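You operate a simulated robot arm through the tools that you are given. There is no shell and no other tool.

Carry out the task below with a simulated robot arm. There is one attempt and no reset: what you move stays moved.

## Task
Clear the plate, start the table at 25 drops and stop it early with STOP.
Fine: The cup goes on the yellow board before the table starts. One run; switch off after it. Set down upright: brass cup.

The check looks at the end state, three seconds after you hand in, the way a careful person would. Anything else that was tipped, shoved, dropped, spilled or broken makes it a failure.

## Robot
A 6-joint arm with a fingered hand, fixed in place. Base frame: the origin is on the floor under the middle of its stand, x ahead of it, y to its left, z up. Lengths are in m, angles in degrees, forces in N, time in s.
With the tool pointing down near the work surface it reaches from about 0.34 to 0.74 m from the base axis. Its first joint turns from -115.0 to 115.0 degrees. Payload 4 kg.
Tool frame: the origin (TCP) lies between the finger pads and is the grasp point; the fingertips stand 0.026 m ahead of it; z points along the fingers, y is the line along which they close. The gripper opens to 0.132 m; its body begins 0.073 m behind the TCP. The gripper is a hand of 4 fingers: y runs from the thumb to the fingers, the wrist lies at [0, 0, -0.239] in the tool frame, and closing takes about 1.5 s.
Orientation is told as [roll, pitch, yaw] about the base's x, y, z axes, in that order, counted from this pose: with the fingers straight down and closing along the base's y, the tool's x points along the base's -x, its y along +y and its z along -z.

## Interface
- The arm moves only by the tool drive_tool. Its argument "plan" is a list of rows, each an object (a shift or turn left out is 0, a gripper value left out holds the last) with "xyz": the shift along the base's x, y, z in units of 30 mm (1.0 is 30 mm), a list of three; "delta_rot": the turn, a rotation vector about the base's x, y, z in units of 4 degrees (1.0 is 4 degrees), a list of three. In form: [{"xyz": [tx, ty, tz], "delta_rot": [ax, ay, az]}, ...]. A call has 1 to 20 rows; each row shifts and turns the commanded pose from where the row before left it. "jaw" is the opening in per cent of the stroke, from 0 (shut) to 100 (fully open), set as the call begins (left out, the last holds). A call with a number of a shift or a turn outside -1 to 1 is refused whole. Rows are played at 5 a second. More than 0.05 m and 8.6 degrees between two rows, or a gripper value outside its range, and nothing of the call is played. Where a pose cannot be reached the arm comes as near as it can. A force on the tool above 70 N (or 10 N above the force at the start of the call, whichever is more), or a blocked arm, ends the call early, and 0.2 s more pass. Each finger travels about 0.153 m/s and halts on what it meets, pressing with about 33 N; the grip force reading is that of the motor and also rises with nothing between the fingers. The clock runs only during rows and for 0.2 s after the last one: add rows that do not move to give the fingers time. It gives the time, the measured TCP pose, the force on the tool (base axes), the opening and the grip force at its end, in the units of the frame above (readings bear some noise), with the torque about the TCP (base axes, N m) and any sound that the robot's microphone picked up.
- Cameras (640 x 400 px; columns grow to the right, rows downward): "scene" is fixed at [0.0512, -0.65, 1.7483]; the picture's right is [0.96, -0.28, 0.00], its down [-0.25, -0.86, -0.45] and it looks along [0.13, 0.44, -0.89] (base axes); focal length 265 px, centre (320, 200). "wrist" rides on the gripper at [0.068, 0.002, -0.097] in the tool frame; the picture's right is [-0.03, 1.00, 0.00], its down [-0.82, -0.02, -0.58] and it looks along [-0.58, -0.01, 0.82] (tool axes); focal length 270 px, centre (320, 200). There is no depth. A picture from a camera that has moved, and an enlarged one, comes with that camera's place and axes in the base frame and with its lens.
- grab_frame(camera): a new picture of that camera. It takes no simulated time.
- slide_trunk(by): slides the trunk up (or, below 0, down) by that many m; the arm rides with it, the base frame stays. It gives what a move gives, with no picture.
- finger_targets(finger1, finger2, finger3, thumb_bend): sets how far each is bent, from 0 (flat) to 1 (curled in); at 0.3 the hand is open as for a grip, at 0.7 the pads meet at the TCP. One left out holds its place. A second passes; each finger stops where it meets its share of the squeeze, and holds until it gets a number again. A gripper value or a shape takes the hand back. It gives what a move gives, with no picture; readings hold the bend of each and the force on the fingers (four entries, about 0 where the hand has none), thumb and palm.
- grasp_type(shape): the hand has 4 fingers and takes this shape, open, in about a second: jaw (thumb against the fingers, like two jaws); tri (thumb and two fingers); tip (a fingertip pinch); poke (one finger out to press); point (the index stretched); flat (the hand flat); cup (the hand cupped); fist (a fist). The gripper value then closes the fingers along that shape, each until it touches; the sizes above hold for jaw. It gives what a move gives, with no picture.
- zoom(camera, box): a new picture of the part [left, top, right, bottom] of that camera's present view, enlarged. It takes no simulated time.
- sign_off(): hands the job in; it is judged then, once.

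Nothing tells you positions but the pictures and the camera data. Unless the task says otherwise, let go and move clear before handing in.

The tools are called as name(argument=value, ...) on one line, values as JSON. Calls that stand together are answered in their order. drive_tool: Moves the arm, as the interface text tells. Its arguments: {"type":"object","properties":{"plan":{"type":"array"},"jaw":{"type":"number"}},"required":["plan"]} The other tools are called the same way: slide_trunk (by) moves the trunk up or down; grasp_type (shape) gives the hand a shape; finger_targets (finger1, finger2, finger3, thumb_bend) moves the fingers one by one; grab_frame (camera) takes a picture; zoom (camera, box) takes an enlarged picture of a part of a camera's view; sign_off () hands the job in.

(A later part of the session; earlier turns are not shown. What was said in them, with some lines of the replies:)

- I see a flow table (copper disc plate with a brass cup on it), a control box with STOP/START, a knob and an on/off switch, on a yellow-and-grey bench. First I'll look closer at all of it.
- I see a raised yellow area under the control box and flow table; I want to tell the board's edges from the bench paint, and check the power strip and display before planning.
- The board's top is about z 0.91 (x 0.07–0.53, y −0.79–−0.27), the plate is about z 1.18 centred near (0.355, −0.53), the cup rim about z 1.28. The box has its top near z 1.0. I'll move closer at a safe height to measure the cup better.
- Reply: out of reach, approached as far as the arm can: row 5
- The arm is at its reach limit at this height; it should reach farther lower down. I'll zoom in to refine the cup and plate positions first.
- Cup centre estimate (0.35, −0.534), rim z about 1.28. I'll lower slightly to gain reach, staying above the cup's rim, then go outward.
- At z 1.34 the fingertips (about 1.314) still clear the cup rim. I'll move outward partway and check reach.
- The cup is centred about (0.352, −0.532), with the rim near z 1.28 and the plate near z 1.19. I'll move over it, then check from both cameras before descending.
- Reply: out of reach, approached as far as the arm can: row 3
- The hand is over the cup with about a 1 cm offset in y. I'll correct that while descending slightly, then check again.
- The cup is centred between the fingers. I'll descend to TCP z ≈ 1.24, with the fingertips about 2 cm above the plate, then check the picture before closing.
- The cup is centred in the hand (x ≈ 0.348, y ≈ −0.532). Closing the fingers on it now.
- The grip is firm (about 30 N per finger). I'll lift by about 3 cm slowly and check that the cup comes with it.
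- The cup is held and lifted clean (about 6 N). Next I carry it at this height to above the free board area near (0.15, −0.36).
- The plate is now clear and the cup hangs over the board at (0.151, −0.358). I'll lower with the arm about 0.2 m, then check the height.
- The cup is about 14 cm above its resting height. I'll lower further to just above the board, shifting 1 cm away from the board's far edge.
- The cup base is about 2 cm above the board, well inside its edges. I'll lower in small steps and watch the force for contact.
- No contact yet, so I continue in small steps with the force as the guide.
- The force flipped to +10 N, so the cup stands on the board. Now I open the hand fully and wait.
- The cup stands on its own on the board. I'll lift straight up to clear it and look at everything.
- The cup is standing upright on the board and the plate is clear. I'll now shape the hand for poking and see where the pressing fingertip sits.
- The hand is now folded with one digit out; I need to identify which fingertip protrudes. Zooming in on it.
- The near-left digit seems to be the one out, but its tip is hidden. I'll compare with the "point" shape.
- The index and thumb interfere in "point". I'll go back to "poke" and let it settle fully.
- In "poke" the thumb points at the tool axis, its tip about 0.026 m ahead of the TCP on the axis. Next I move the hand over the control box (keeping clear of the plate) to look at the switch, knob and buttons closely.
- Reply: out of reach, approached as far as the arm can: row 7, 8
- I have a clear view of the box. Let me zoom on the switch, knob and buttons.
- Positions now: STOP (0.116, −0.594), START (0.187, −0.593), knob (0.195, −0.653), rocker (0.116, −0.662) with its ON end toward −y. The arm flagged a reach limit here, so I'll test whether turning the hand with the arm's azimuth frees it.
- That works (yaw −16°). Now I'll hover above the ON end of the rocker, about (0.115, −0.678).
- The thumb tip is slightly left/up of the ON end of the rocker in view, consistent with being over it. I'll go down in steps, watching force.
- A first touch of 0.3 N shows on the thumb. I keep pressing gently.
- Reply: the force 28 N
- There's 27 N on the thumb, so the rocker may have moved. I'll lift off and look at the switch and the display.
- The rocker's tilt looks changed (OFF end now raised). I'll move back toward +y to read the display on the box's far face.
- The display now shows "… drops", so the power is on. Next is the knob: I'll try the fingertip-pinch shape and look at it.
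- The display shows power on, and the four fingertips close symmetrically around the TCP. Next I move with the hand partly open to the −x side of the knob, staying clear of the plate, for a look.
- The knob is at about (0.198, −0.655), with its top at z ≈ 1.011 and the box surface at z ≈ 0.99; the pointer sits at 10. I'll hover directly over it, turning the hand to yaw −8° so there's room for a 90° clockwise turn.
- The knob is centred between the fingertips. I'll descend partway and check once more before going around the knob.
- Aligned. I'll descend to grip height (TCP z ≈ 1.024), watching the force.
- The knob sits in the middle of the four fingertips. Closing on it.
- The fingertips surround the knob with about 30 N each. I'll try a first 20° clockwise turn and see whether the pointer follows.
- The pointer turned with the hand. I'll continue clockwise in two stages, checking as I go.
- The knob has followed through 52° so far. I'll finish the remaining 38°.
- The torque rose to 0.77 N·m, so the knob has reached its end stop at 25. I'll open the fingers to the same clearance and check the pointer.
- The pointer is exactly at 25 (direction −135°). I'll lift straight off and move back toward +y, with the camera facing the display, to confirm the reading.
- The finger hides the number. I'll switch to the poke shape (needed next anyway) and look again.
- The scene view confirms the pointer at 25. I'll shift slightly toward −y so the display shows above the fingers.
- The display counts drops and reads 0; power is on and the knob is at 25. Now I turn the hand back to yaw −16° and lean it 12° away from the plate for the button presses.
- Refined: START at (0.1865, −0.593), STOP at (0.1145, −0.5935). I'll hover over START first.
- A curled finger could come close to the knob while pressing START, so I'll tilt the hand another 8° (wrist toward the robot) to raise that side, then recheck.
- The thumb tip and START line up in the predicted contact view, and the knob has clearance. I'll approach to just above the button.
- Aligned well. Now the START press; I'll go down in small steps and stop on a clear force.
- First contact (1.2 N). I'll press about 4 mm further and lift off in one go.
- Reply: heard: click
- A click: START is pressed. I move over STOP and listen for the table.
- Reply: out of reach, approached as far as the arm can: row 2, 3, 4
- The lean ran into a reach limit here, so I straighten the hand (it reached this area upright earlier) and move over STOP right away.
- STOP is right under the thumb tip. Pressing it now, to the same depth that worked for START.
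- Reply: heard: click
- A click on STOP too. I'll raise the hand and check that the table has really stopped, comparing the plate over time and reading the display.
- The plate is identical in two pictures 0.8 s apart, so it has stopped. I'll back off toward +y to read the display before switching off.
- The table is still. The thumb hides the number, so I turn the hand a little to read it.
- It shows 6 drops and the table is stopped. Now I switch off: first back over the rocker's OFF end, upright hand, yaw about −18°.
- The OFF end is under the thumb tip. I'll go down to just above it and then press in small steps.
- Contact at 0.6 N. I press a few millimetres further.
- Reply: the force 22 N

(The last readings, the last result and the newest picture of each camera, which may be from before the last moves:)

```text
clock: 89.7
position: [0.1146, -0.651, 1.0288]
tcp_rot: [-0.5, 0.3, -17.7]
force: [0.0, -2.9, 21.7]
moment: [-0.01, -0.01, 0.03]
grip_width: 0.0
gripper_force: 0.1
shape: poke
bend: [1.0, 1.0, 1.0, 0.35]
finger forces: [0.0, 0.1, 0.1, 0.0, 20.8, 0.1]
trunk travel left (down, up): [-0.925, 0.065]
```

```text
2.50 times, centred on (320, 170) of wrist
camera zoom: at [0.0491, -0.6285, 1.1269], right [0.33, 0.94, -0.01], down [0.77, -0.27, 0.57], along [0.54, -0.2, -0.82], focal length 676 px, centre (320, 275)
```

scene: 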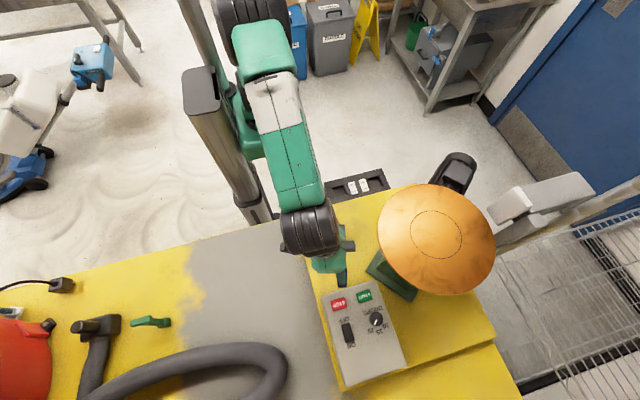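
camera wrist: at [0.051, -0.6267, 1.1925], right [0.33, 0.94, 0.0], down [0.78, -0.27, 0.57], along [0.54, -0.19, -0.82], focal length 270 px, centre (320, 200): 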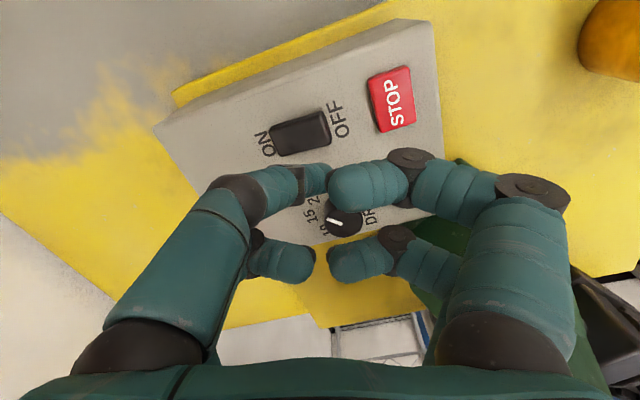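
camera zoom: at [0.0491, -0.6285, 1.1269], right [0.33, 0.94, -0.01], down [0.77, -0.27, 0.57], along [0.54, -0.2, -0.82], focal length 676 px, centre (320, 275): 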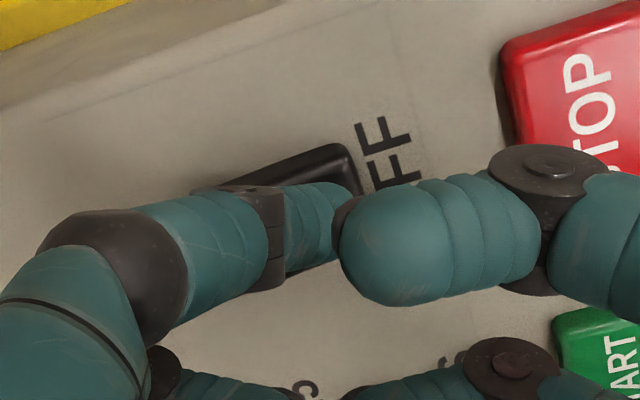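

It bottomed out at 21 N, like the ON press. I lift off and go read the display.

drive_tool(plan=[{"xyz": [0, 0, 0.5]}, {"xyz": [0, 0, 0.8]}, {"xyz": [0, 0.3, 0.9]}, {"xyz": [0, 0.8, 0.9]}, {"xyz": [0.1, 0.9, 0.9]}, {"xyz": [0.1, 0.9, 0.7], "delta_rot": [0, 0, 0.5]}, {"xyz": [0.1, 0.9, 0], "delta_rot": [0, 0, 0.8]}, {"xyz": [0.2, 0.9, 0], "delta_rot": [0, 0, 0.9]}, {"xyz": [0.2, 0.9, 0], "delta_rot": [0, 0, 0.9]}, {"xyz": [0.2, 0.9, 0], "delta_rot": [0, 0, 0.9]}, {"xyz": [0.2, 0.9, 0]}, {"xyz": [0, 0.9, 0]}, {"xyz": [0, 0.4, 0]}, {}])

grab_frame(camera="wrist")

grab_frame(camera="scene")

```text
clock: 92.7
position: [0.1492, -0.39, 1.167]
tcp_rot: [0.0, 0.3, -1.7]
force: [0.2, 0.9, 0.1]
moment: [0.0, 0.01, -0.01]
grip_width: 0.0
gripper_force: 0.1
shape: poke
bend: [1.0, 1.0, 1.0, 0.34]
finger forces: [0.1, 0.0, 0.0, 0.0, 0.1, 0.0]
trunk travel left (down, up): [-0.925, 0.065]
```

```text
taken
camera wrist: at [0.0795, -0.3874, 1.2644], right [0.06, 1.0, 0.0], down [0.82, -0.04, 0.57], along [0.57, -0.03, -0.82], focal length 270 px, centre (320, 200)
```

wrist: 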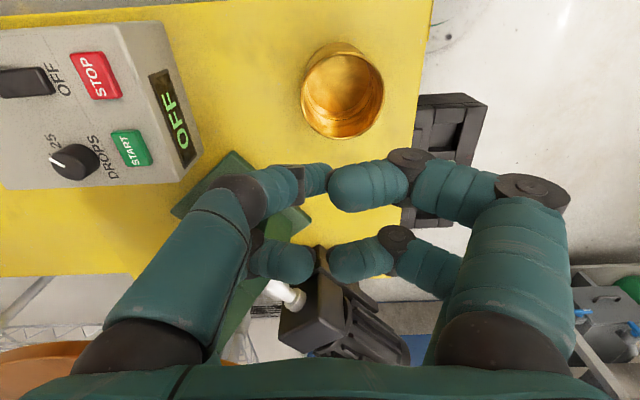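

```text
taken
```

scene: 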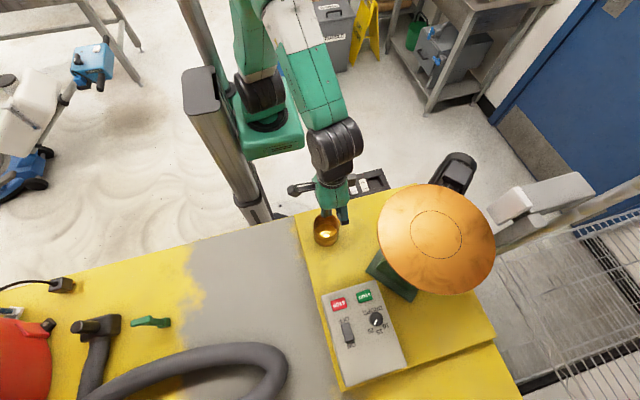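

The display reads OFF, the plate is clear, the knob is on 25, and the cup stands upright on the yellow board. I'll raise the hand clear and take a last look.

drive_tool(plan=[{"xyz": [0, 0, 0.7]}, {"xyz": [0, 0, 1]}, {"xyz": [0, 0, 1]}, {"xyz": [0, 0, 1]}, {"xyz": [0, 0, 1]}, {"xyz": [0, 0, 1]}, {}])

zoom(camera="scene", box=[280, 160, 520, 390])

grab_frame(camera="wrist")

```text
clock: 94.3
position: [0.1479, -0.3906, 1.3371]
tcp_rot: [-0.1, 0.4, -1.8]
force: [0.3, -0.4, 0.1]
moment: [0.0, -0.02, -0.07]
grip_width: 0.0
gripper_force: 0.1
shape: poke
bend: [1.0, 1.0, 1.0, 0.34]
finger forces: [0.1, 0.0, 0.0, 0.1, 0.0, 0.1]
trunk travel left (down, up): [-0.925, 0.065]
```

```text
1.74 times, centred on (400, 275) of scene
camera zoom: at [0.0512, -0.65, 1.7483], right [0.96, -0.28, 0.0], down [-0.25, -0.86, -0.45], along [0.13, 0.44, -0.89], focal length 461 px, centre (181, 70)
```

zoom: 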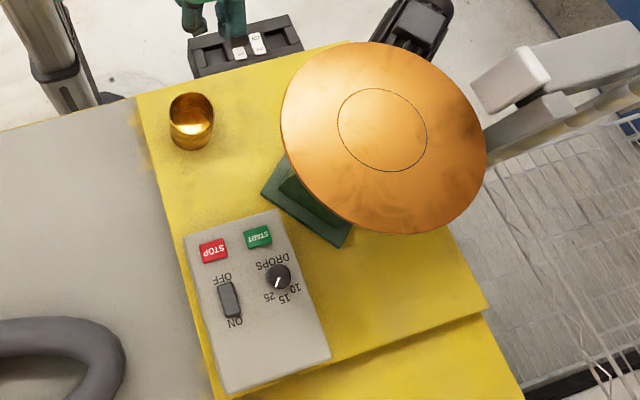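

```text
taken
camera wrist: at [0.0786, -0.3879, 1.4348], right [0.06, 1.0, 0.0], down [0.82, -0.04, 0.57], along [0.57, -0.03, -0.82], focal length 270 px, centre (320, 200)
```

wrist: 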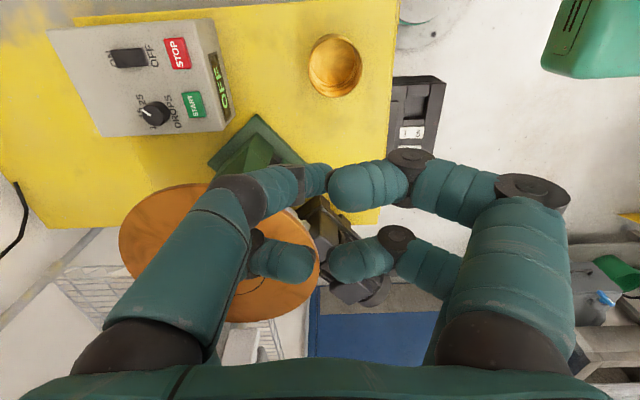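

Everything is in place. The plate is empty, the brass cup is upright on the yellow board, the single run at 25 was stopped with STOP at 6 drops, the box reads OFF, and the hand is clear. Handing in.

sign_off()

```text
The job is handed in.
```

The job is handed in. The table ran once at the 25-drop setting, and I stopped it early with STOP; the display read 6 drops. The box is now switched off and its display reads OFF.

- **Cup:** the brass cup is standing upright on the yellow board. I put it there before starting the table.
- **Plate:** it is empty and was still in the last pictures.
- **Rest of the bench:** nothing else looked moved in the final pictures, and the hand was raised clear before handing in.

The result of the check was not shown to me.
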